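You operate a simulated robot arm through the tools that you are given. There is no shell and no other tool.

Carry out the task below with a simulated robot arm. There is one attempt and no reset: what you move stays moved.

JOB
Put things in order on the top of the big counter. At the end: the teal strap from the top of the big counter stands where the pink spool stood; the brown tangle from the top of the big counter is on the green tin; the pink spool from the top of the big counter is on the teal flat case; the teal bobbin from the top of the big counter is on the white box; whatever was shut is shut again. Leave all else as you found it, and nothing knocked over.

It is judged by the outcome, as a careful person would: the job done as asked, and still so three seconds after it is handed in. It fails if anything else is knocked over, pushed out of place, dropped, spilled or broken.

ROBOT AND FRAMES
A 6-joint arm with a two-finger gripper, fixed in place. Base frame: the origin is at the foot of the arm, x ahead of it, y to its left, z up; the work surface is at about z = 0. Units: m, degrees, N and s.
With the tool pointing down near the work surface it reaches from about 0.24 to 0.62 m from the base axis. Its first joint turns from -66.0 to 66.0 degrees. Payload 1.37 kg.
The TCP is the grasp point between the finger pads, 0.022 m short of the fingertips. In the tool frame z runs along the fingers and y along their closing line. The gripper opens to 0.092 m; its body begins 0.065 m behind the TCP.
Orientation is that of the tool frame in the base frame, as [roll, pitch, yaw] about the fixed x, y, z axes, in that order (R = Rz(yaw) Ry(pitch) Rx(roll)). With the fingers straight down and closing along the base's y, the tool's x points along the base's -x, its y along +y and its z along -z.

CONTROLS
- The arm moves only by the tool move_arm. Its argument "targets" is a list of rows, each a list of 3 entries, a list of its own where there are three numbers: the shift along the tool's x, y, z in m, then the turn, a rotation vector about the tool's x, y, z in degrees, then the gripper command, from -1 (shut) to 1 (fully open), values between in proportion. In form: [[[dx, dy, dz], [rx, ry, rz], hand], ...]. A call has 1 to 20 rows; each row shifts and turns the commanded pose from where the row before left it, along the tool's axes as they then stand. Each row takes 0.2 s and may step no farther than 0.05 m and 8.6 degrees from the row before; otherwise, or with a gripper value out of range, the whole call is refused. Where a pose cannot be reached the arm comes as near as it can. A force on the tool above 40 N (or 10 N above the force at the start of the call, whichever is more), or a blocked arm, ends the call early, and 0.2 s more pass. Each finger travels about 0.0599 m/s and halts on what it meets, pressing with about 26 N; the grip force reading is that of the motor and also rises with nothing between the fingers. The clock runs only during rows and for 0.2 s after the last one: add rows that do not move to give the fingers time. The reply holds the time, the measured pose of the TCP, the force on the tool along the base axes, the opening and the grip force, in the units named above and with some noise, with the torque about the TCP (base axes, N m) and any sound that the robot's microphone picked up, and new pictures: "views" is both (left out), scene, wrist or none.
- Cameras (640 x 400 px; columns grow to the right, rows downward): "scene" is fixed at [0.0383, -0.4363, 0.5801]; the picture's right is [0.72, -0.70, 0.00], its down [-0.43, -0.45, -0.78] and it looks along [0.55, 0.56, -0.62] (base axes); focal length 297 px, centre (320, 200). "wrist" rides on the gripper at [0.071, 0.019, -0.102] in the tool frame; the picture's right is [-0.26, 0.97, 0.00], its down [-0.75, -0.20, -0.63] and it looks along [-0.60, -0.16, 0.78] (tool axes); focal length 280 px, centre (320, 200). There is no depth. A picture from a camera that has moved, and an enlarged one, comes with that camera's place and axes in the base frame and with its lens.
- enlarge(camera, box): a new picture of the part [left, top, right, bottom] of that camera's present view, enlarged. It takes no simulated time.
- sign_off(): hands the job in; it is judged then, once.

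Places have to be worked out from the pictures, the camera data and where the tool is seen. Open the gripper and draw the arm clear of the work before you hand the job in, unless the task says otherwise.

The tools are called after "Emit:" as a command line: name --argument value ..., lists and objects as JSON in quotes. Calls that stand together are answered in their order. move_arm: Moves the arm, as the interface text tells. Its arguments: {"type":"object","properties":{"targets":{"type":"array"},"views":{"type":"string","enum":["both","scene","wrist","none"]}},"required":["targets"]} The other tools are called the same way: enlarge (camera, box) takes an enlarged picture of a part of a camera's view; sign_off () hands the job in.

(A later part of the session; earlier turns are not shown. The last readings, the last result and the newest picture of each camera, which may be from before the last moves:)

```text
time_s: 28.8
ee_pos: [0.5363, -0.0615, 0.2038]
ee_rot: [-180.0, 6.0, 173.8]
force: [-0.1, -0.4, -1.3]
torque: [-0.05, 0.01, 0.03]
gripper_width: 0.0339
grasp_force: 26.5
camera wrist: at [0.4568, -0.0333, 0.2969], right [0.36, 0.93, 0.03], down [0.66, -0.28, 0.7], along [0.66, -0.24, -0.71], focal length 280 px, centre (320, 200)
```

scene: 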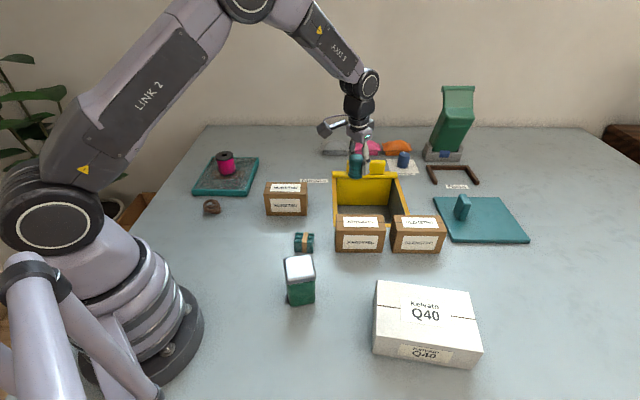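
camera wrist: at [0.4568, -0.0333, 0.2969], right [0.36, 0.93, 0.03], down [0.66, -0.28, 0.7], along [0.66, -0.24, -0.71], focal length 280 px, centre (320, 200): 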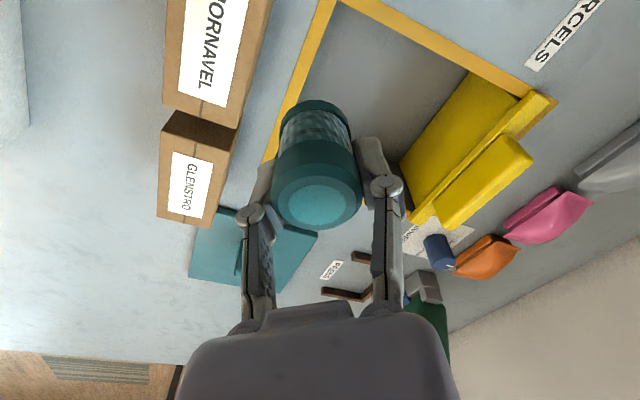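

The swing is tracking well at r = 0.54, az = -6.5°. I'll continue to the white box at azimuth ≈ -42°.

Emit:
move_arm --targets '[[[0.0006, -0.019, 0], [0.21, 0, 1.99], -1], [[0.0013, -0.0375, -0.0001], [0.424, 0, 3.978], -1], [[0.0013, -0.0375, -0.0001], [0.424, 0, 3.978], -1], [[0.0013, -0.0375, -0.0001], [0.424, 0, 3.978], -1], [[0.0013, -0.0375, -0.0001], [0.424, 0, 3.978], -1], [[0.0013, -0.0375, -0.0001], [0.424, 0, 3.978], -1], [[0.0013, -0.0375, -0.0001], [0.424, 0, 3.978], -1], [[0.0013, -0.0375, -0.0001], [0.424, 0, 3.978], -1], [[0.0013, -0.0375, -0.0001], [0.424, 0, 3.978], -1], [[0.0004, -0.0141, 0], [0.16, 0, 1.49], -1]]' --views "both"

```text
time_s: 31.0
ee_pos: [0.3997, -0.3611, 0.2039]
ee_rot: [180.0, 6.0, 138.1]
force: [-0.1, -0.2, -1.0]
torque: [-0.02, -0.03, -0.03]
gripper_width: 0.0341
grasp_force: 26.5
camera wrist: at [0.3529, -0.2926, 0.296], right [0.84, 0.55, 0.03], down [0.37, -0.61, 0.7], along [0.4, -0.58, -0.71], focal length 280 px, centre (320, 200)
```

scene: 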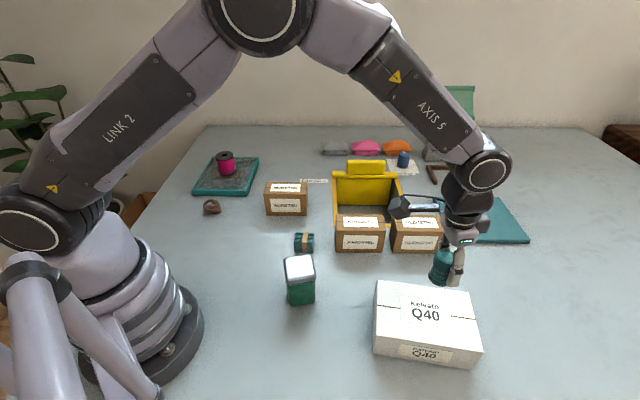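
wrist: 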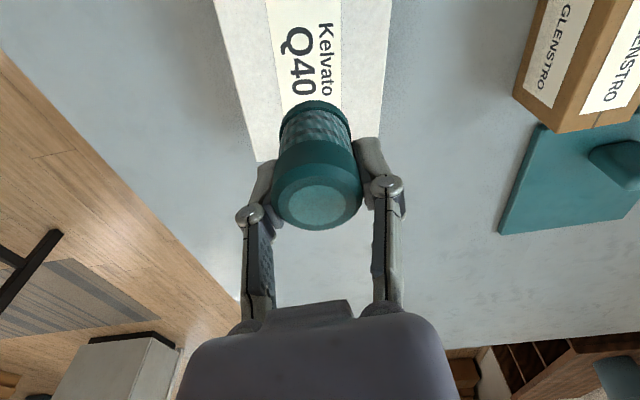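

I'm over the white box: TCP at (0.400, -0.361) against a box-top centre of about (0.395, -0.356). I'll descend vertically to just above contact, expected at a TCP height of about 0.105.

Emit:
move_arm --targets '[[[0.0061, 0, 0.0292], [0, 0, 0], -1], [[0.0061, 0, 0.0292], [0, 0, 0], -1], [[0.0021, 0, 0.0199], [0, 0, 0], -1], [[0.0009, 0, 0.008], [0, 0, 0], -1], [[0, 0, 0], [0, 0, 0], -1]]' --views "both"

```text
time_s: 32.2
ee_pos: [0.398, -0.3568, 0.1167]
ee_rot: [-179.9, 6.0, 138.4]
force: [-0.3, 0.7, -0.6]
torque: [0.01, -0.05, -0.02]
gripper_width: 0.0339
grasp_force: 26.1
camera wrist: at [0.349, -0.2887, 0.2096], right [0.84, 0.55, 0.03], down [0.37, -0.61, 0.7], along [0.4, -0.58, -0.71], focal length 280 px, centre (320, 200)
```

scene: 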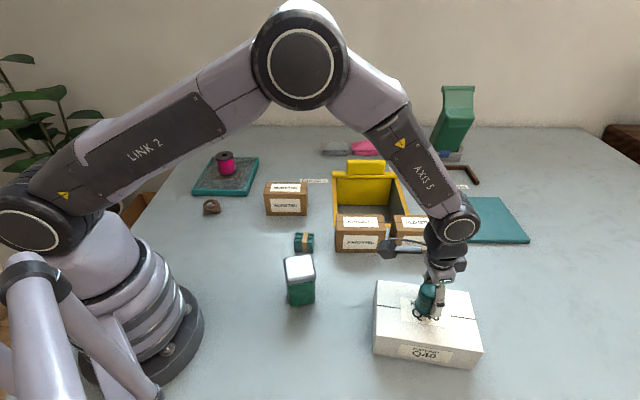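
wrist: 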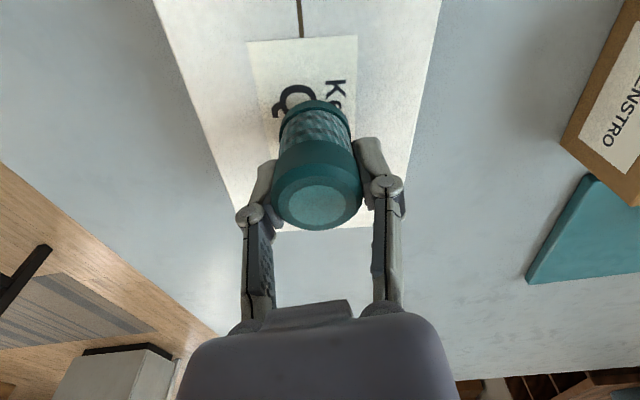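

The bobbin is just above the label, well inside the box top. I'll lower in 2 mm steps to feel for contact.

Emit:
move_arm --targets '[[[0.0002, 0, 0.002], [0, 0, 0], -1], [[0.0002, 0, 0.002], [0, 0, 0], -1], [[0.0002, 0, 0.002], [0, 0, 0], -1], [[0.0002, 0, 0.002], [0, 0, 0], -1]]' --views "none"

```text
time_s: 33.2
ee_pos: [0.3971, -0.3563, 0.1079]
ee_rot: [-179.9, 6.0, 138.3]
force: [-1.0, -0.2, -0.6]
torque: [-0.03, 0.0, 0.02]
gripper_width: 0.034
grasp_force: 26.2
```

No contact yet at z = 0.108. I'll continue in 1 mm steps.

Emit:
move_arm --targets '[[[0.0001, 0, 0.001], [0, 0, 0], -1], [[0.0001, 0, 0.001], [0, 0, 0], -1], [[0.0001, 0, 0.001], [0, 0, 0], -1]]' --views "scene"

Emit:
enlarge --camera "scene" --box '[370, 260, 490, 360]'

```text
time_s: 34.0
ee_pos: [0.397, -0.3563, 0.1057]
ee_rot: [-180.0, 6.1, 138.3]
force: [0.3, -0.1, -0.3]
torque: [0.01, 0.02, -0.02]
gripper_width: 0.034
grasp_force: 26.1
```

scene: 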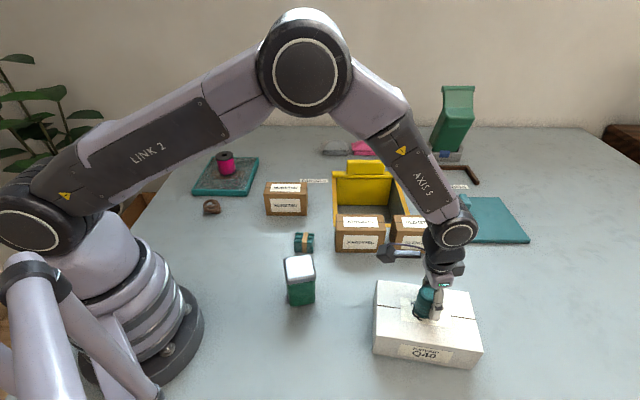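

```text
4.00 times, centred on (430, 310) of scene
camera zoom: at [0.0383, -0.4363, 0.5801], right [0.72, -0.7, 0.0], down [-0.43, -0.45, -0.78], along [0.55, 0.56, -0.62], focal length 1188 px, centre (-120, -240)
```

zoom: 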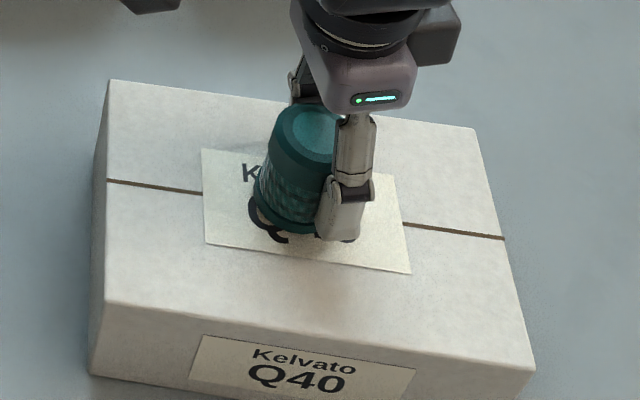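

The box hasn't moved and the bobbin is just about to touch. I'll continue down in 1 mm steps.

Emit:
move_arm --targets '[[[0.0001, 0, 0.001], [0, 0, 0], -1], [[0.0001, 0, 0.001], [0, 0, 0], -1], [[0, 0, 0], [0, 0, 0], -1]]' --views "none"

```text
time_s: 34.8
ee_pos: [0.3982, -0.3572, 0.1051]
ee_rot: [-179.9, 6.0, 138.3]
force: [-2.1, 0.0, 5.5]
torque: [0.06, 0.12, 0.03]
gripper_width: 0.0338
grasp_force: 26.0
```

Contact is made at 5.5 N. I'll open the fingers gently and look.

Emit:
move_arm --targets '[[[0, 0, 0], [0, 0, 0], 0], [[0, 0, 0], [0, 0, 0], 0.4], [[0, 0, 0], [0, 0, 0], 0.8], [[0, 0, 0], [0, 0, 0], 0.8]]' --views "both"

```text
time_s: 35.8
ee_pos: [0.3974, -0.3557, 0.1046]
ee_rot: [180.0, 6.0, 138.2]
force: [0.5, 0.6, 0.8]
torque: [0.01, 0.01, 0.0]
gripper_width: 0.0825
grasp_force: 0.1
camera wrist: at [0.3487, -0.2886, 0.1979], right [0.84, 0.55, 0.03], down [0.37, -0.61, 0.7], along [0.4, -0.58, -0.71], focal length 280 px, centre (320, 200)
```

scene: 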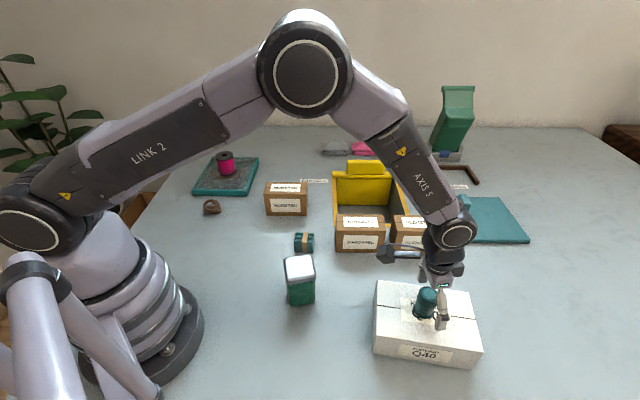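
wrist: 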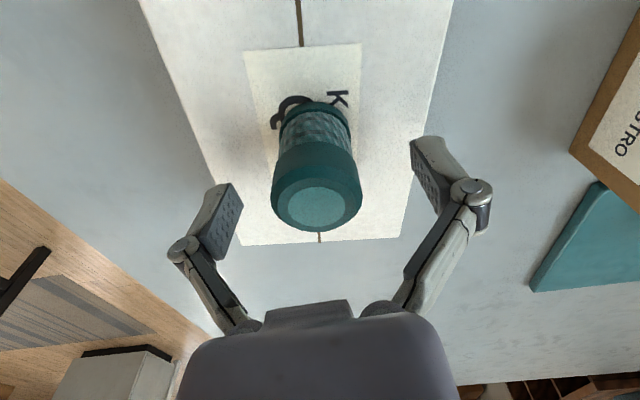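

The bobbin stands on the box, released. I'll rise straight up, then remove the tilt and look at the result.

Emit:
move_arm --targets '[[[-0.0011, 0, -0.0099], [0, 0, 0], 0.8], [[-0.0021, 0, -0.0199], [0, 0, 0], 0.8], [[-0.0032, 0, -0.0298], [0, 0, 0], 0.8], [[-0.0032, 0, -0.0298], [0, 0, 0], 0.8], [[-0.0021, 0, -0.0199], [0, 0, 0], 1], [[0, 0, 0], [0, 3, 0], 1], [[0, 0, 0], [0, 3, 0], 1]]' --views "both"

Emit:
enlarge --camera "scene" --box '[370, 260, 490, 360]'

```text
time_s: 37.4
ee_pos: [0.3981, -0.3562, 0.2125]
ee_rot: [179.9, 0.0, 138.3]
force: [0.2, 0.6, 0.5]
torque: [0.04, 0.04, 0.01]
gripper_width: 0.0921
grasp_force: 0.1
camera wrist: at [0.3576, -0.2952, 0.3143], right [0.84, 0.55, 0.0], down [0.43, -0.65, 0.62], along [0.34, -0.52, -0.78], focal length 280 px, centre (320, 200)
```

scene: 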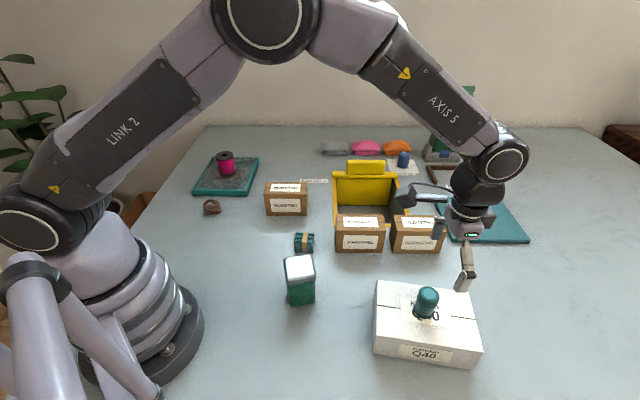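
wrist: 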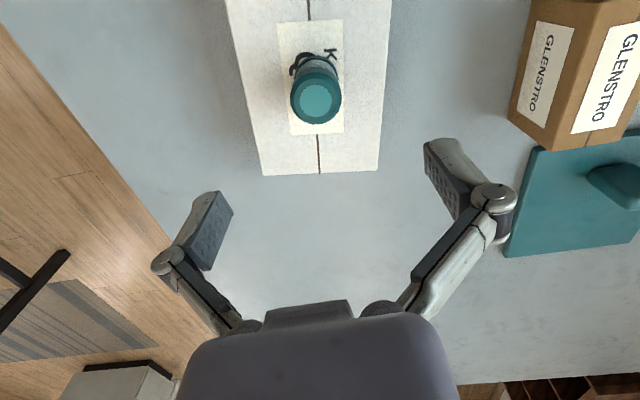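

```text
4.00 times, centred on (430, 310) of scene
camera zoom: at [0.0383, -0.4362, 0.5801], right [0.72, -0.7, 0.0], down [-0.43, -0.45, -0.78], along [0.55, 0.56, -0.62], focal length 1188 px, centre (-120, -240)
```

zoom: 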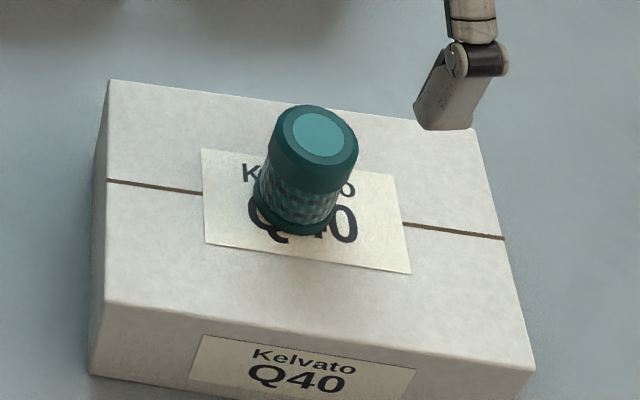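

The bobbin stands squarely on the label. Next is the strap: its folds run along about az -49°, so I'll align the hand to pinch across the folds (yaw about 7° further), then move above it at z ≈ 0.2.

Emit:
move_arm --targets '[[[0, 0, 0], [0, 0, 7], 1], [[0.0321, 0.0256, 0], [0, 0, 0], 1], [[0.0321, 0.0256, 0], [0, 0, 0], 1], [[0.0321, 0.0256, 0], [0, 0, 0], 1], [[0.0321, 0.0256, 0], [0, 0, 0], 1], [[0.0321, 0.0256, 0], [0, 0, 0], 1], [[0.0321, 0.0256, 0], [0, 0, 0], 1], [[0.0321, 0.0256, 0], [0, 0, 0], 1], [[0.0321, 0.0256, 0], [0, 0, 0], 1]]' --views "both"

```text
time_s: 39.4
ee_pos: [0.3811, -0.0258, 0.213]
ee_rot: [-179.9, 0.0, 131.2]
force: [-0.4, -0.5, -0.4]
torque: [0.01, 0.01, 0.0]
gripper_width: 0.092
grasp_force: 0.1
camera wrist: at [0.3489, 0.0391, 0.3148], right [0.9, 0.44, 0.0], down [0.34, -0.7, 0.62], along [0.27, -0.56, -0.78], focal length 280 px, centre (320, 200)
```

scene: 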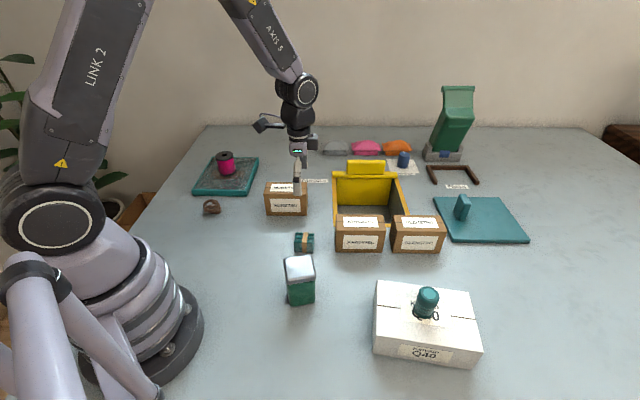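
wrist: 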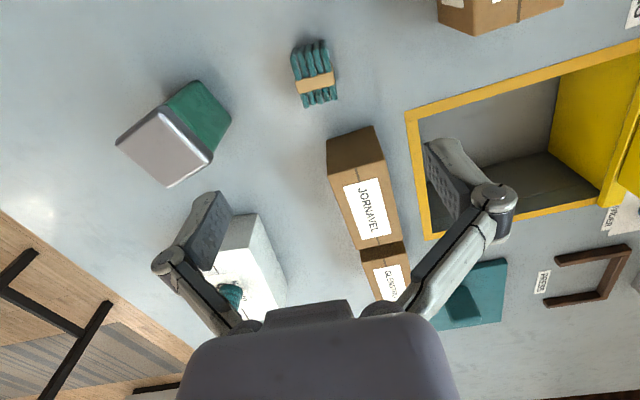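

Emit:
enlarge --camera "wrist" --box '[250, 20, 390, 130]'

Emit:
enlarge --camera "scene" --box '[270, 215, 350, 275]'

```text
3.64 times, centred on (320, 75) of wrist
camera zoom: at [0.3489, 0.0391, 0.3148], right [0.9, 0.44, 0.0], down [0.34, -0.7, 0.62], along [0.27, -0.56, -0.78], focal length 1020 px, centre (320, 654)
```

zoom: 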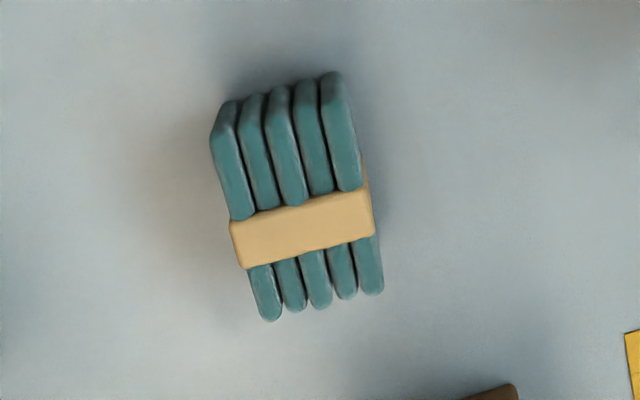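

```text
6.67 times, centred on (310, 245) of scene
camera zoom: at [0.0383, -0.4363, 0.5801], right [0.72, -0.7, 0.0], down [-0.43, -0.45, -0.78], along [0.55, 0.56, -0.62], focal length 1980 px, centre (387, -100)
```

zoom: 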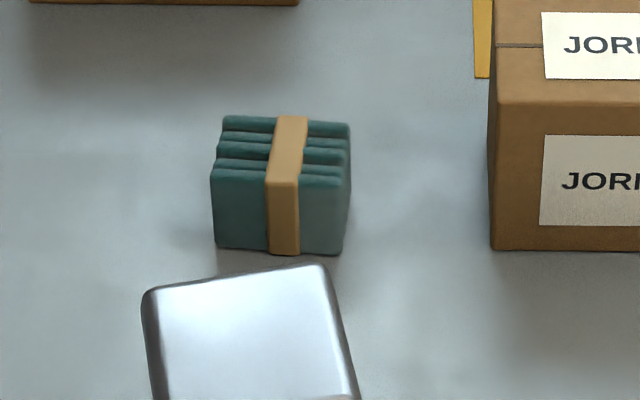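

The strap's five folds run along about az -52° and its centre is near (0.379, -0.032). It is about 37 mm thick and 37 mm high. I'll rotate 3° more, centre on it and come down to z ≈ 0.11 for a closer check.

Emit:
move_arm --targets '[[[-0.0032, -0.0055, 0.02], [0, 0, 0], 1], [[0, 0, 0.03], [0, 0, 3], 1], [[0, 0, 0.03], [0, 0, 0], 1], [[0, 0, 0.02], [0, 0, 0], 1], [[0, 0, 0], [0, 0, 0], 1]]' --views "wrist"

```text
time_s: 40.6
ee_pos: [0.3797, -0.0343, 0.1133]
ee_rot: [-179.9, 0.0, 128.3]
force: [0.0, -0.3, -0.4]
torque: [-0.03, 0.0, -0.01]
gripper_width: 0.0919
grasp_force: 0.0
camera wrist: at [0.3505, 0.0331, 0.2152], right [0.92, 0.39, 0.0], down [0.31, -0.72, 0.62], along [0.25, -0.57, -0.78], focal length 280 px, centre (320, 200)
```

wrist: 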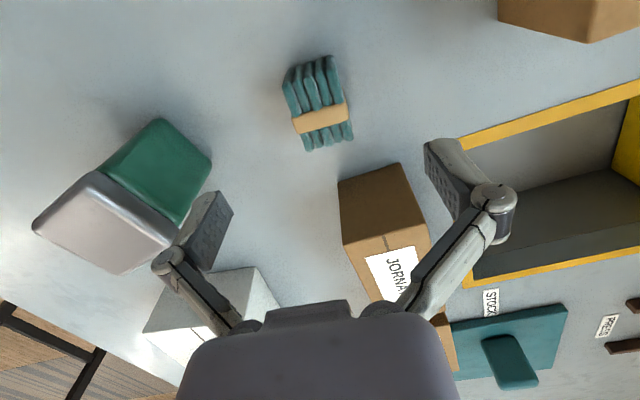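

The strap is centred at (0.380, -0.033) under the tool. I'll lower around it to z ≈ 0.028 with the fingers open.

Emit:
move_arm --targets '[[[0, 0, 0.03], [0, 0, 0], 1], [[0, 0, 0.03], [0, 0, 0], 1], [[0, 0, 0.018], [0, 0, 0], 1], [[0, 0, 0.006], [0, 0, 0], 1], [[0, 0, 0], [0, 0, 0], 1]]' --views "both"

```text
time_s: 41.8
ee_pos: [0.3792, -0.034, 0.0296]
ee_rot: [179.9, 0.1, 128.3]
force: [-0.3, 0.0, -0.8]
torque: [-0.01, 0.0, -0.01]
gripper_width: 0.092
grasp_force: 0.1
camera wrist: at [0.3496, 0.0337, 0.1309], right [0.92, 0.39, 0.0], down [0.31, -0.72, 0.62], along [0.25, -0.57, -0.78], focal length 280 px, centre (320, 200)
```

scene: 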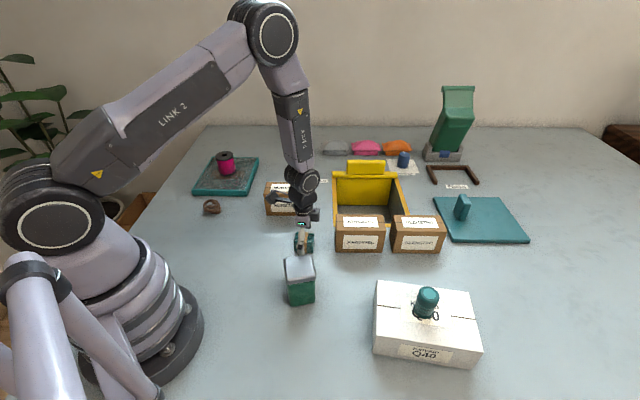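
wrist: 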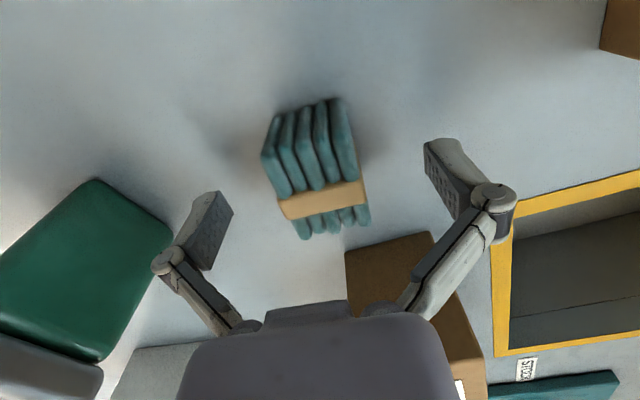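

The strap is centred between the fingers and nothing is touching. I'll close on it.

Emit:
move_arm --targets '[[[0, 0, 0], [0, 0, 0], 0], [[0, 0, 0], [0, 0, 0], -0.5], [[0, 0, 0], [0, 0, 0], -1], [[0, 0, 0], [0, 0, 0], -1], [[0, 0, 0], [0, 0, 0], -1]]' --views "wrist"

```text
time_s: 43.0
ee_pos: [0.3792, -0.0331, 0.0303]
ee_rot: [179.9, 0.0, 128.2]
force: [-0.6, -0.1, 3.3]
torque: [0.03, -0.01, 0.09]
gripper_width: 0.0356
grasp_force: 26.5
camera wrist: at [0.3496, 0.0336, 0.1313], right [0.92, 0.39, 0.0], down [0.31, -0.72, 0.62], along [0.25, -0.57, -0.78], focal length 280 px, centre (320, 200)
```

wrist: 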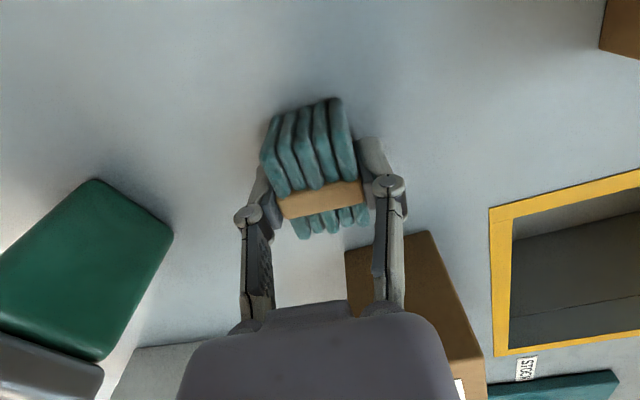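

Gripped at 35.6 mm. I'll lift slowly to check the hold.

Emit:
move_arm --targets '[[[0, 0, -0.005], [0, 0, 0], -1], [[0, 0, -0.005], [0, 0, 0], -1], [[0, 0, -0.01], [0, 0, 0], -1]]' --views "both"

```text
time_s: 43.8
ee_pos: [0.3791, -0.0347, 0.0494]
ee_rot: [180.0, -0.2, 128.3]
force: [-0.1, -0.1, -1.0]
torque: [-0.03, 0.02, 0.0]
gripper_width: 0.0352
grasp_force: 25.9
camera wrist: at [0.3499, 0.0332, 0.1506], right [0.92, 0.39, 0.0], down [0.31, -0.72, 0.62], along [0.24, -0.57, -0.78], focal length 280 px, centre (320, 200)
```

scene: 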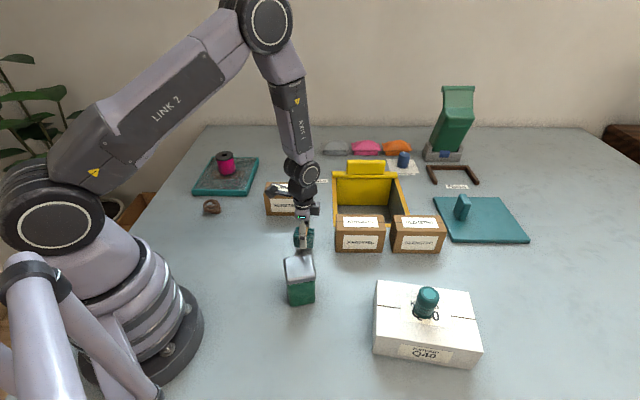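
wrist: 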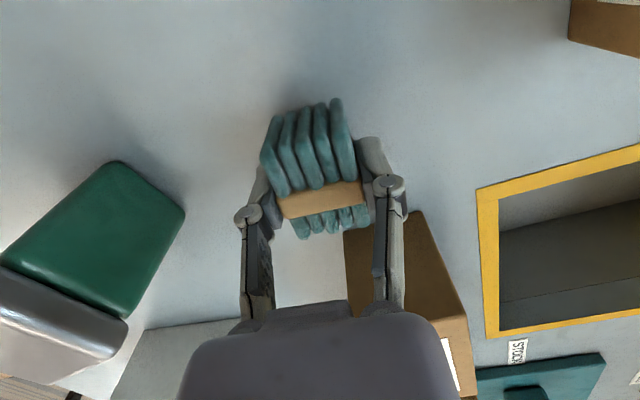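

The strap lifts cleanly. I'll raise it to z ≈ 0.10 and carry it to the spool's original spot at (0.306, 0.096).

Emit:
move_arm --targets '[[[0, 0, -0.025], [0, 0, 0], -1], [[0, 0, -0.025], [0, 0, 0], -1], [[0.0295, 0.0047, 0], [0, 0, 0], -1], [[0.0295, 0.0047, 0], [0, 0, 0], -1], [[0.0295, 0.0047, 0], [0, 0, 0], -1], [[0.0295, 0.0047, 0], [0, 0, 0], -1], [[0.0295, 0.0047, 0], [0, 0, 0], -1], [[0, 0, 0], [0, 0, 0], -1]]' --views "both"

```text
time_s: 45.6
ee_pos: [0.3085, 0.0946, 0.0992]
ee_rot: [179.9, 0.0, 128.2]
force: [0.0, 0.3, 0.0]
torque: [0.01, 0.03, -0.02]
gripper_width: 0.0352
grasp_force: 26.1
camera wrist: at [0.2798, 0.1636, 0.2013], right [0.92, 0.39, 0.0], down [0.31, -0.72, 0.62], along [0.24, -0.57, -0.78], focal length 280 px, centre (320, 200)
```

scene: 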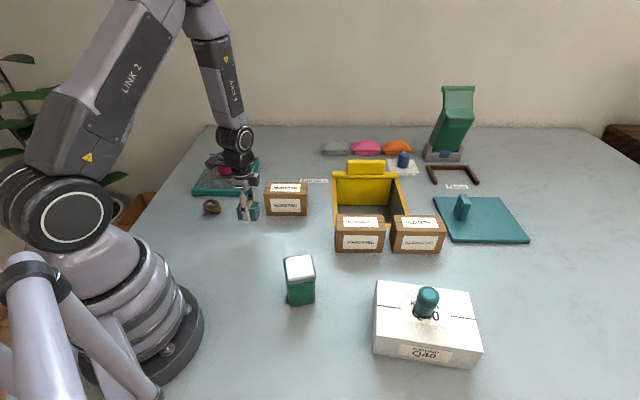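
wrist: 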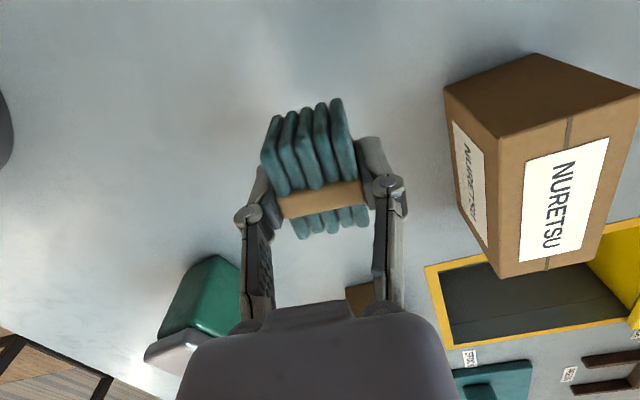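

Nearly on the spot; I'll correct by 3 mm and lower to just above the counter (contact expected at a TCP height of about 0.030).

Emit:
move_arm --targets '[[[0.003, -0.0015, 0.015], [0, 0, 0], -1], [[0, 0, 0.02], [0, 0, 0], -1], [[0, 0, 0.018], [0, 0, 0], -1], [[0, 0, 0.01], [0, 0, 0], -1], [[0, 0, 0], [0, 0, 0], -1]]' --views "both"

```text
time_s: 46.8
ee_pos: [0.3041, 0.0968, 0.0349]
ee_rot: [180.0, -0.1, 128.3]
force: [-0.2, 0.6, -0.9]
torque: [-0.01, 0.0, -0.04]
gripper_width: 0.0351
grasp_force: 26.2
camera wrist: at [0.2756, 0.1642, 0.1374], right [0.92, 0.39, 0.0], down [0.31, -0.72, 0.62], along [0.25, -0.57, -0.78], focal length 280 px, centre (320, 200)
```

scene: 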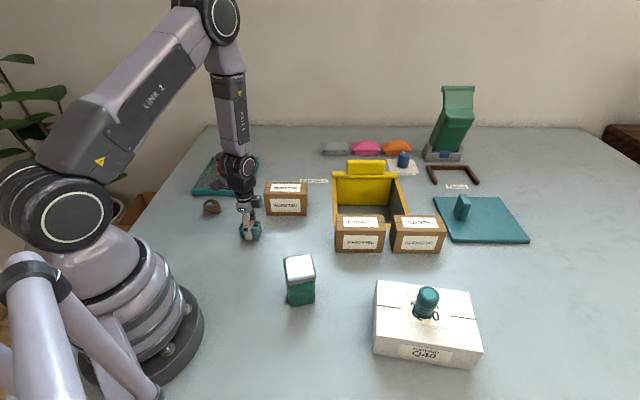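
wrist: 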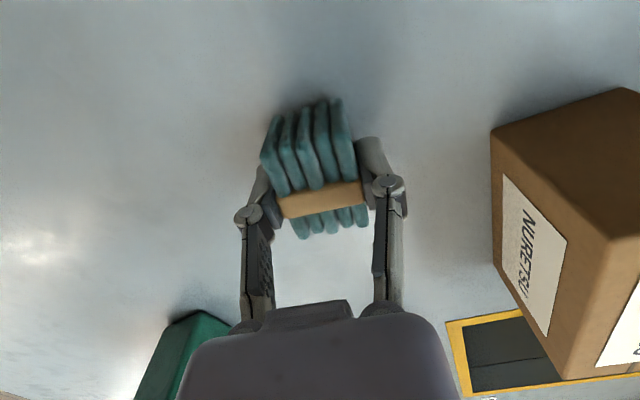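

Over the spot and just above the counter. I'll lower in 1 mm steps until contact.

Emit:
move_arm --targets '[[[-0.001, 0.0005, 0.001], [0, 0, 0], -1], [[0, 0, 0.001], [0, 0, 0], -1], [[0, 0, 0.001], [0, 0, 0], -1], [[0, 0, 0.001], [0, 0, 0], -1], [[0, 0, 0], [0, 0, 0], -1]]' --views "none"

```text
time_s: 48.0
ee_pos: [0.3051, 0.0968, 0.0331]
ee_rot: [180.0, 0.0, 128.3]
force: [0.6, 1.3, -0.9]
torque: [-0.03, 0.0, 0.03]
gripper_width: 0.0354
grasp_force: 26.2
```

Emit:
move_arm --targets '[[[0, 0, 0.001], [0, 0, 0], -1], [[0, 0, 0.001], [0, 0, 0], -1], [[0, 0, 0], [0, 0, 0], -1]]' --views "none"

```text
time_s: 48.8
ee_pos: [0.304, 0.0965, 0.0319]
ee_rot: [179.9, 0.1, 128.2]
force: [0.2, -1.0, -0.3]
torque: [-0.02, -0.01, 0.04]
gripper_width: 0.0353
grasp_force: 26.3
```

Still no contact at z = 0.032. I'll go down another 2 mm in small steps.

Emit:
move_arm --targets '[[[0, 0, 0.001], [0, 0, 0], -1], [[0, 0, 0.001], [0, 0, 0], -1], [[0, 0, 0], [0, 0, 0], -1]]' --views "none"

```text
time_s: 49.6
ee_pos: [0.3046, 0.0974, 0.029]
ee_rot: [180.0, 0.0, 128.2]
force: [-5.1, 4.9, 28.4]
torque: [0.05, 0.1, 0.04]
gripper_width: 0.0355
grasp_force: 25.9
```

Contact at z ≈ 0.030 with 28 N upward. I'll back off 1 mm, then open only part way so the fingers stay clear of the neighbouring box.

Emit:
move_arm --targets '[[[0, 0, -0.001], [0, 0, 0], -1], [[0, 0, 0], [0, 0, 0], -0.1], [[0, 0, 0], [0, 0, 0], 0.2], [[0, 0, 0], [0, 0, 0], 0.5], [[0, 0, 0], [0, 0, 0], 0.5]]' --views "both"

```text
time_s: 50.8
ee_pos: [0.3041, 0.0977, 0.0286]
ee_rot: [-179.9, 0.0, 128.3]
force: [-0.3, -1.3, -0.9]
torque: [0.03, 0.01, -0.01]
gripper_width: 0.0689
grasp_force: 0.0
camera wrist: at [0.2753, 0.1644, 0.1309], right [0.92, 0.39, 0.0], down [0.31, -0.72, 0.62], along [0.24, -0.57, -0.78], focal length 280 px, centre (320, 200)
```

scene: 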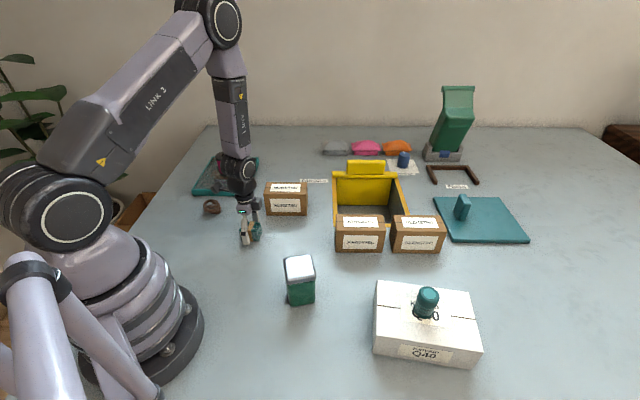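
wrist: 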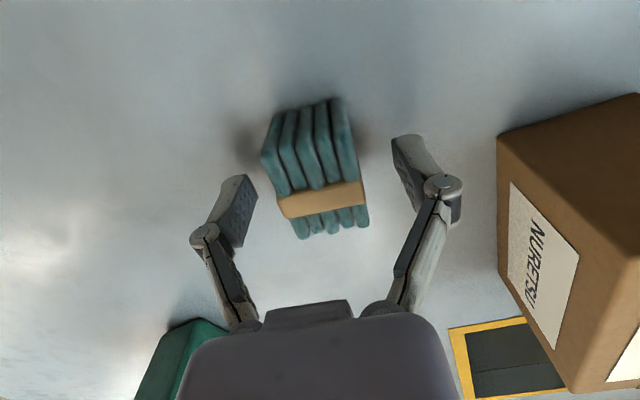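

The strap stands free at the spool's place. I'll rise straight up to z ≈ 0.2 and check from above.

Emit:
move_arm --targets '[[[0, 0, -0.02], [0, 0, 0], 0.5], [[0, 0, -0.03], [0, 0, 0], 0.5], [[0, 0, -0.04], [0, 0, 0], 0.5], [[0, 0, -0.04], [0, 0, 0], 1], [[0, 0, -0.04], [0, 0, 0], 1]]' --views "both"

Emit:
enlarge --camera "scene" --box '[190, 180, 310, 260]'

```text
time_s: 52.0
ee_pos: [0.305, 0.0972, 0.1991]
ee_rot: [-180.0, 0.0, 128.3]
force: [-0.2, 0.2, -0.3]
torque: [0.0, 0.02, 0.03]
gripper_width: 0.0921
grasp_force: 0.1
camera wrist: at [0.2748, 0.164, 0.3019], right [0.92, 0.39, 0.0], down [0.31, -0.72, 0.62], along [0.24, -0.57, -0.78], focal length 280 px, centre (320, 200)
```

scene: 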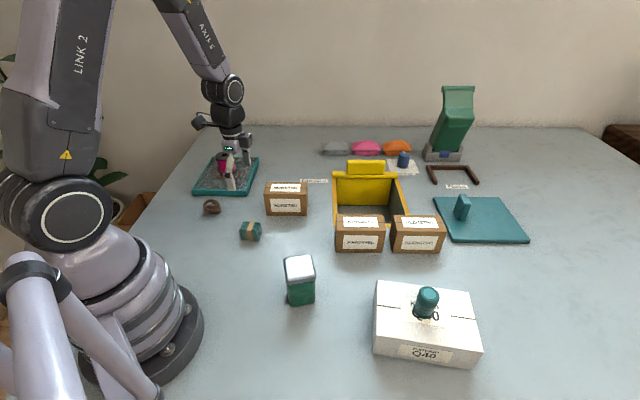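
wrist: 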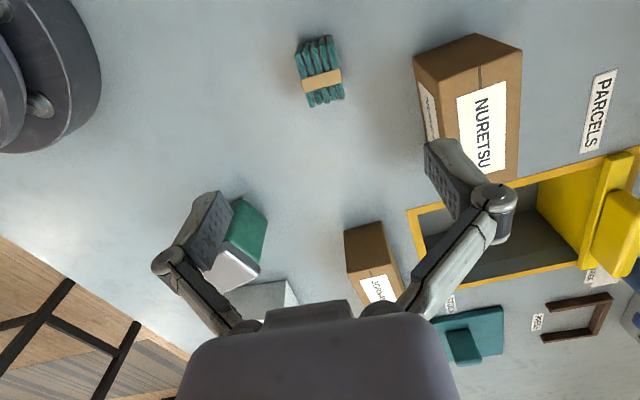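

```text
5.00 times, centred on (250, 220) of scene
camera zoom: at [0.0383, -0.4362, 0.5801], right [0.72, -0.7, 0.0], down [-0.43, -0.45, -0.78], along [0.55, 0.56, -0.62], focal length 1485 px, centre (670, 100)
```

zoom: 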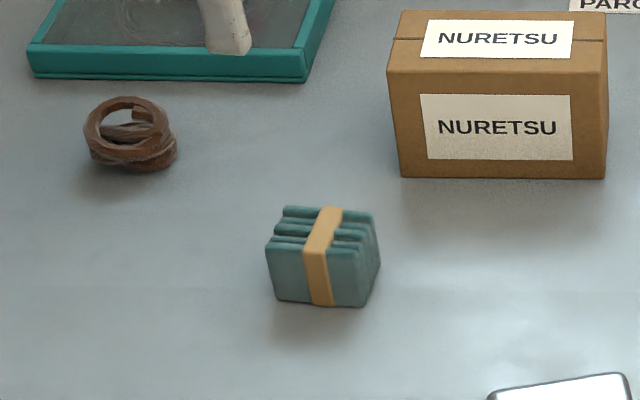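

The strap stands upright at the spool's old place. Now the brown tangle near (0.278, 0.263): I'll turn the hand back to yaw 0 and move near it for a good look.

Emit:
move_arm --targets '[[[0, 0, 0], [0, 0, -8.6], 1], [[0, 0, 0], [0, 0, -8.6], 1], [[0, 0, 0], [0, 0, -8.6], 1], [[0, 0, 0], [0, 0, -8.6], 1], [[0, 0, 0], [0, 0, -8.6], 1], [[0, 0, 0], [0, 0, -8.6], 1], [[0.008, 0.035, 0], [0, 0, 0], 1], [[0.008, 0.035, 0], [0, 0, 0], 1], [[0.006, 0.035, 0], [0, 0, 0], 1], [[0, 0.03, 0], [0, 0, 0], 1]]' --views "both"

Emit:
enlarge --camera "wrist" --box '[240, 0, 400, 120]'

```text
time_s: 54.2
ee_pos: [0.2826, 0.2325, 0.1991]
ee_rot: [-179.9, 0.0, 179.7]
force: [0.7, -0.2, 0.1]
torque: [-0.01, -0.04, 0.0]
gripper_width: 0.092
grasp_force: 0.1
camera wrist: at [0.2114, 0.2506, 0.3004], right [0.26, 0.96, 0.0], down [0.75, -0.21, 0.62], along [0.6, -0.16, -0.78], focal length 280 px, centre (320, 200)
```

scene: 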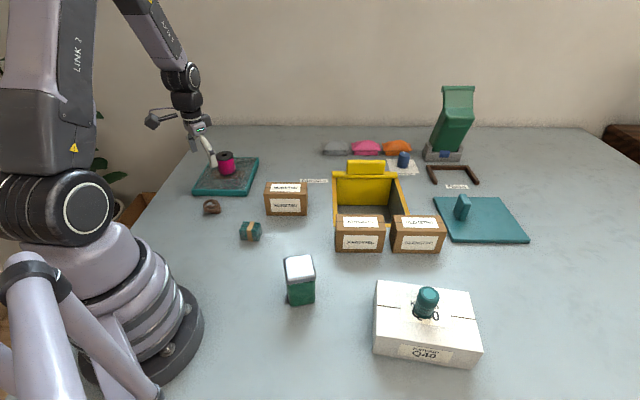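
wrist: 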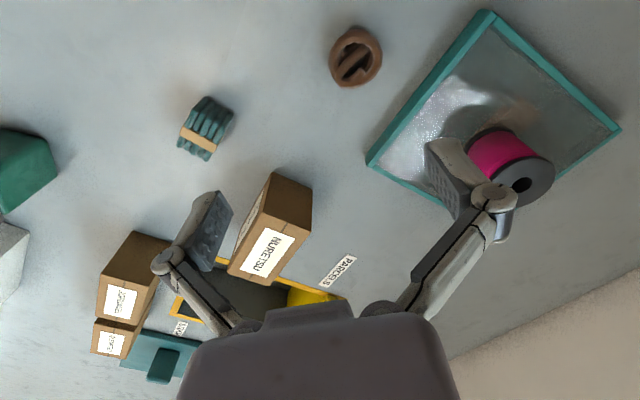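

```text
3.33 times, centred on (320, 60) of wrist
camera zoom: at [0.2114, 0.2506, 0.3004], right [0.26, 0.96, 0.0], down [0.75, -0.21, 0.62], along [0.6, -0.16, -0.78], focal length 935 px, centre (320, 667)
```

zoom: 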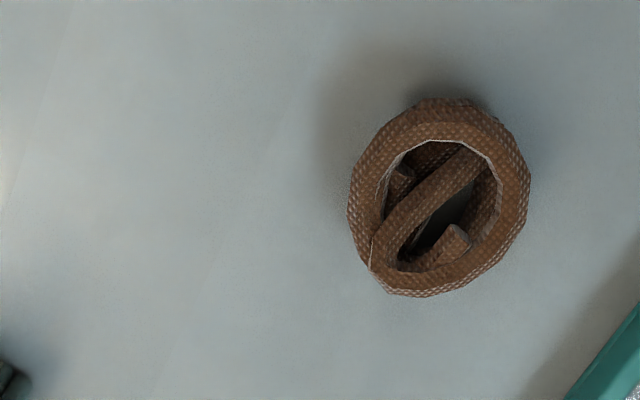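

The tangle is a ring-like coil about 50 mm across, centred near (0.277, 0.268). I'll move over it and come down to z ≈ 0.10 to refine.

Emit:
move_arm --targets '[[[0.006, 0.0353, 0.01], [0, 0, 0], 1], [[0, 0, 0.03], [0, 0, 0], 1], [[0, 0, 0.03], [0, 0, 0], 1], [[0, 0, 0.03], [0, 0, 0], 1], [[0, 0, 0], [0, 0, 0], 1]]' --views "both"

Emit:
enlarge --camera "wrist" --box '[240, 60, 400, 180]'

Emit:
enlarge --camera "scene" --box '[190, 185, 240, 225]'

```text
time_s: 55.4
ee_pos: [0.2782, 0.2673, 0.0992]
ee_rot: [179.9, 0.0, 179.9]
force: [0.6, -0.7, 0.6]
torque: [0.01, 0.02, 0.0]
gripper_width: 0.092
grasp_force: 0.0
camera wrist: at [0.2062, 0.2862, 0.1993], right [0.26, 0.96, 0.0], down [0.75, -0.21, 0.62], along [0.6, -0.16, -0.78], focal length 280 px, centre (320, 200)
```

scene: 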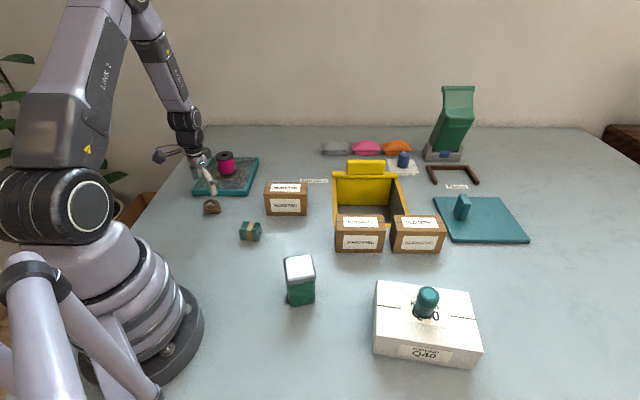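
wrist: 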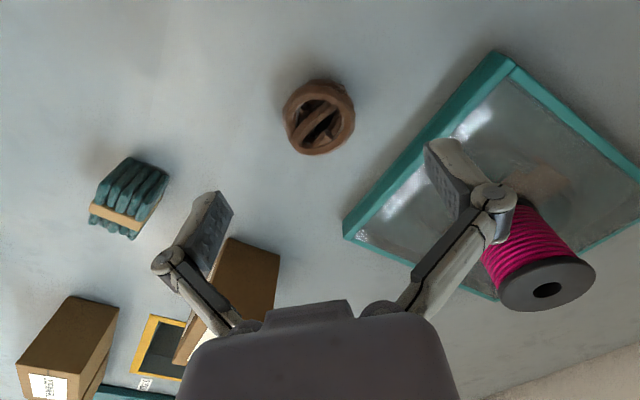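

```text
3.33 times, centred on (320, 120) of wrist
camera zoom: at [0.2062, 0.2862, 0.1993], right [0.26, 0.96, 0.0], down [0.75, -0.21, 0.62], along [0.6, -0.16, -0.78], focal length 935 px, centre (320, 467)
```

zoom: 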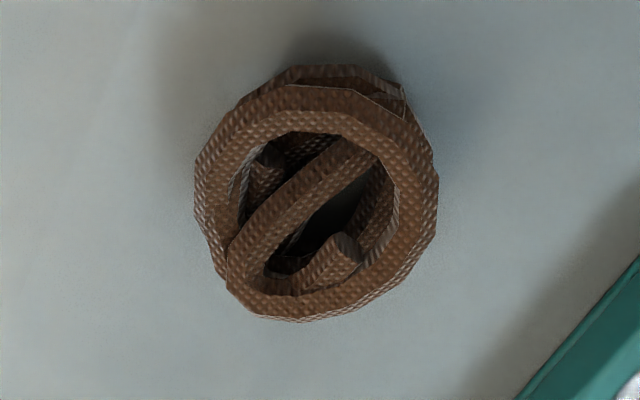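

```text
10.00 times, centred on (215, 205) of scene
camera zoom: at [0.0383, -0.4362, 0.5801], right [0.72, -0.7, 0.0], down [-0.43, -0.45, -0.78], along [0.55, 0.56, -0.62], focal length 2969 px, centre (1370, 150)
```

zoom: 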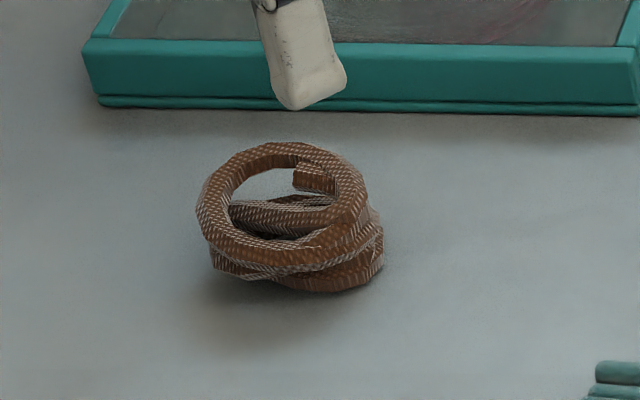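

The coil is two stacked rings, about 47-52 mm wide and 30-35 mm tall, centred at (0.2765, 0.2675). I'll lower to z ≈ 0.026 with the fingers open around it.

Emit:
move_arm --targets '[[[0.0015, 0, 0.03], [0, 0, 0], 1], [[0, 0, 0.025], [0, 0, 0], 1], [[0, 0, 0.013], [0, 0, 0], 1], [[0, 0, 0.005], [0, 0, 0], 1], [[0, 0, 0], [0, 0, 0], 1]]' --views "both"

```text
time_s: 56.6
ee_pos: [0.2757, 0.2684, 0.0257]
ee_rot: [180.0, -0.1, 179.9]
force: [-0.7, 0.7, -0.1]
torque: [-0.01, 0.01, -0.07]
gripper_width: 0.0918
grasp_force: 0.1
camera wrist: at [0.2041, 0.287, 0.1271], right [0.26, 0.96, 0.0], down [0.75, -0.21, 0.62], along [0.6, -0.16, -0.78], focal length 280 px, centre (320, 200)
```

scene: 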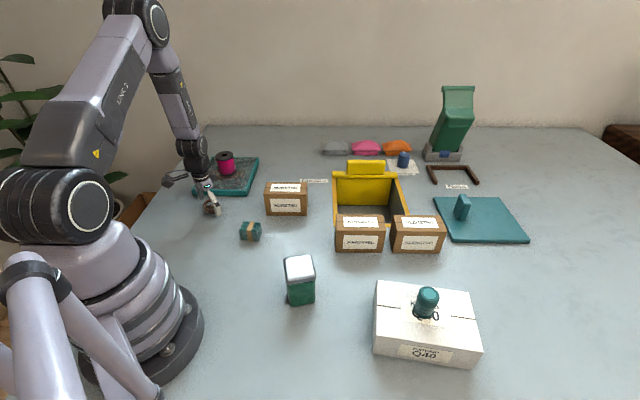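
wrist: 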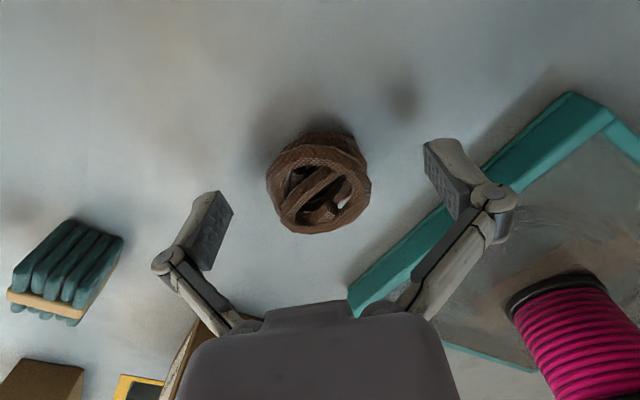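

The coil sits at the grasp centre, clear of both fingers. I'll close on it.

Emit:
move_arm --targets '[[[0, 0, 0], [0, 0, 0], 0.2], [[0, 0, 0], [0, 0, 0], -0.2], [[0, 0, 0], [0, 0, 0], -1], [[0, 0, 0], [0, 0, 0], -1], [[0, 0, 0], [0, 0, 0], -1]]' --views "wrist"

```text
time_s: 57.8
ee_pos: [0.2759, 0.2684, 0.0255]
ee_rot: [-179.9, 0.1, 180.0]
force: [-1.4, -0.9, 5.4]
torque: [-0.1, 0.02, -0.07]
gripper_width: 0.0486
grasp_force: 25.9
camera wrist: at [0.2041, 0.287, 0.1274], right [0.26, 0.96, 0.0], down [0.75, -0.21, 0.62], along [0.6, -0.16, -0.78], focal length 280 px, centre (320, 200)
```

wrist: 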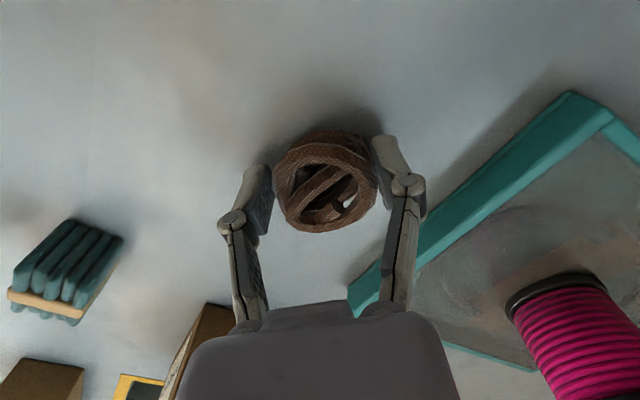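

Gripped at 48.6 mm. I'll lift slowly and verify.

Emit:
move_arm --targets '[[[0, 0, -0.004], [0, 0, 0], -1], [[0, 0, -0.006], [0, 0, 0], -1], [[0, 0, -0.01], [0, 0, 0], -1], [[0, 0, -0.02], [0, 0, 0], -1]]' --views "both"

Emit:
enlarge --camera "scene" --box '[180, 160, 250, 225]'

```text
time_s: 58.8
ee_pos: [0.2754, 0.2665, 0.0665]
ee_rot: [-180.0, 0.0, 179.9]
force: [-0.9, 0.9, 1.1]
torque: [0.04, 0.0, 0.01]
gripper_width: 0.0487
grasp_force: 26.2
camera wrist: at [0.2047, 0.2858, 0.1677], right [0.26, 0.96, 0.0], down [0.75, -0.21, 0.62], along [0.6, -0.16, -0.78], focal length 280 px, centre (320, 200)
```

scene: 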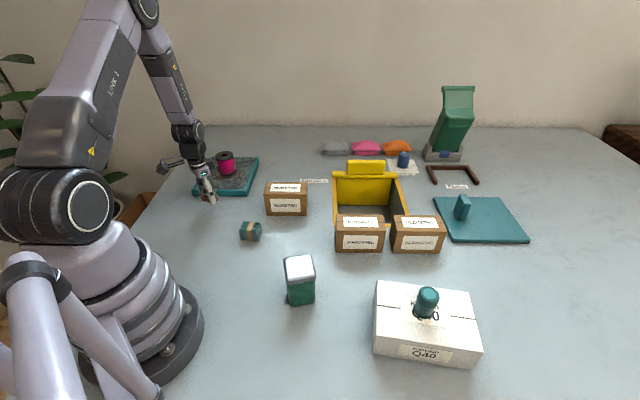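
wrist: 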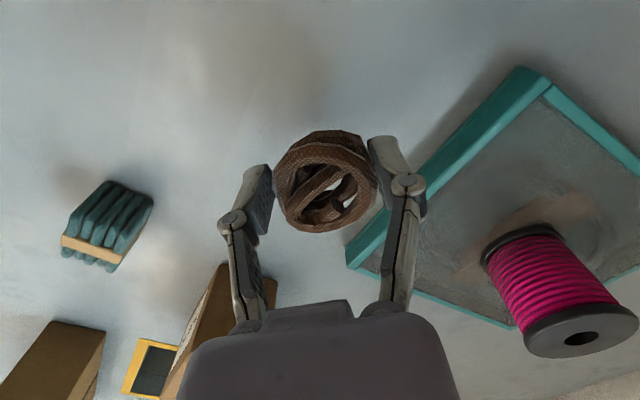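

```text
6.15 times, centred on (215, 192) of scene
camera zoom: at [0.0383, -0.4362, 0.5801], right [0.72, -0.7, 0.0], down [-0.43, -0.45, -0.78], along [0.55, 0.56, -0.62], focal length 1827 px, centre (966, 246)
```

zoom: 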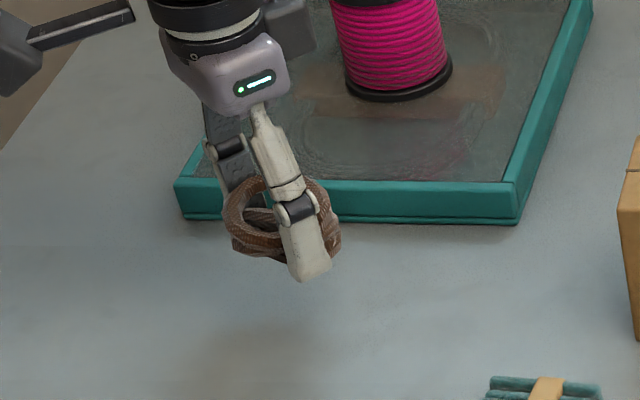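

The coil is held firmly. I'll raise it to z ≈ 0.19 and carry it in an arc towards the tin at about (0.2865, -0.124).

Emit:
move_arm --targets '[[[0, 0, -0.03], [0, 0, 0], -1], [[0, 0, -0.04], [0, 0, 0], -1], [[0, 0, -0.04], [0, 0, 0], -1], [[0, 0, -0.015], [0, 0, 0], -1], [[-0.0058, -0.0328, 0], [0, 0, 0], -1], [[-0.0058, -0.0328, 0], [0, 0, 0], -1], [[-0.0058, -0.0328, 0], [0, 0, 0], -1], [[-0.0058, -0.0328, 0], [0, 0, 0], -1], [[-0.0058, -0.0328, 0], [0, 0, 0], -1], [[-0.0058, -0.0328, 0], [0, 0, 0], -1]]' --views "both"

```text
time_s: 61.0
ee_pos: [0.3103, 0.07, 0.1914]
ee_rot: [-179.9, 0.0, 179.9]
force: [0.5, -0.1, -1.1]
torque: [-0.02, 0.0, 0.04]
gripper_width: 0.0484
grasp_force: 26.1
camera wrist: at [0.2395, 0.0885, 0.2919], right [0.26, 0.96, 0.0], down [0.75, -0.21, 0.62], along [0.6, -0.16, -0.78], focal length 280 px, centre (320, 200)
```

scene: 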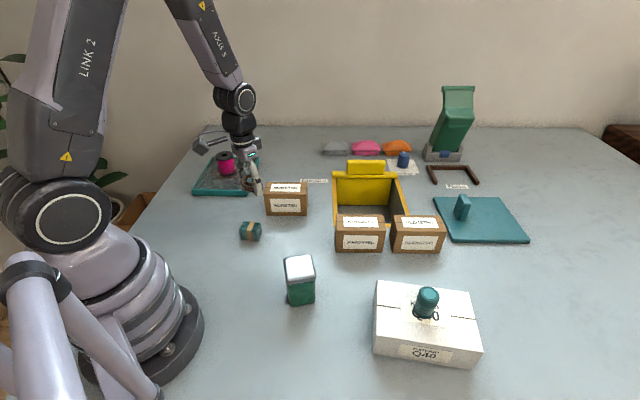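
wrist: 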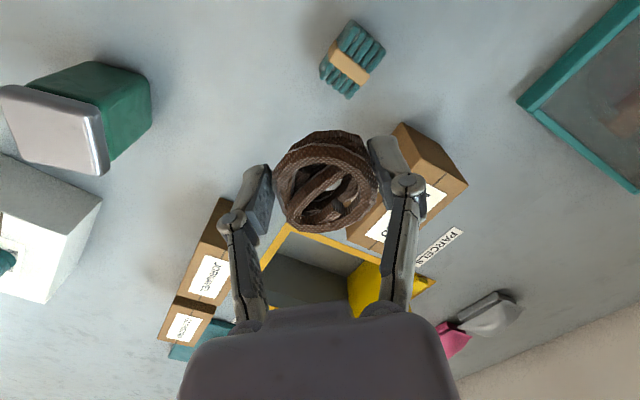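

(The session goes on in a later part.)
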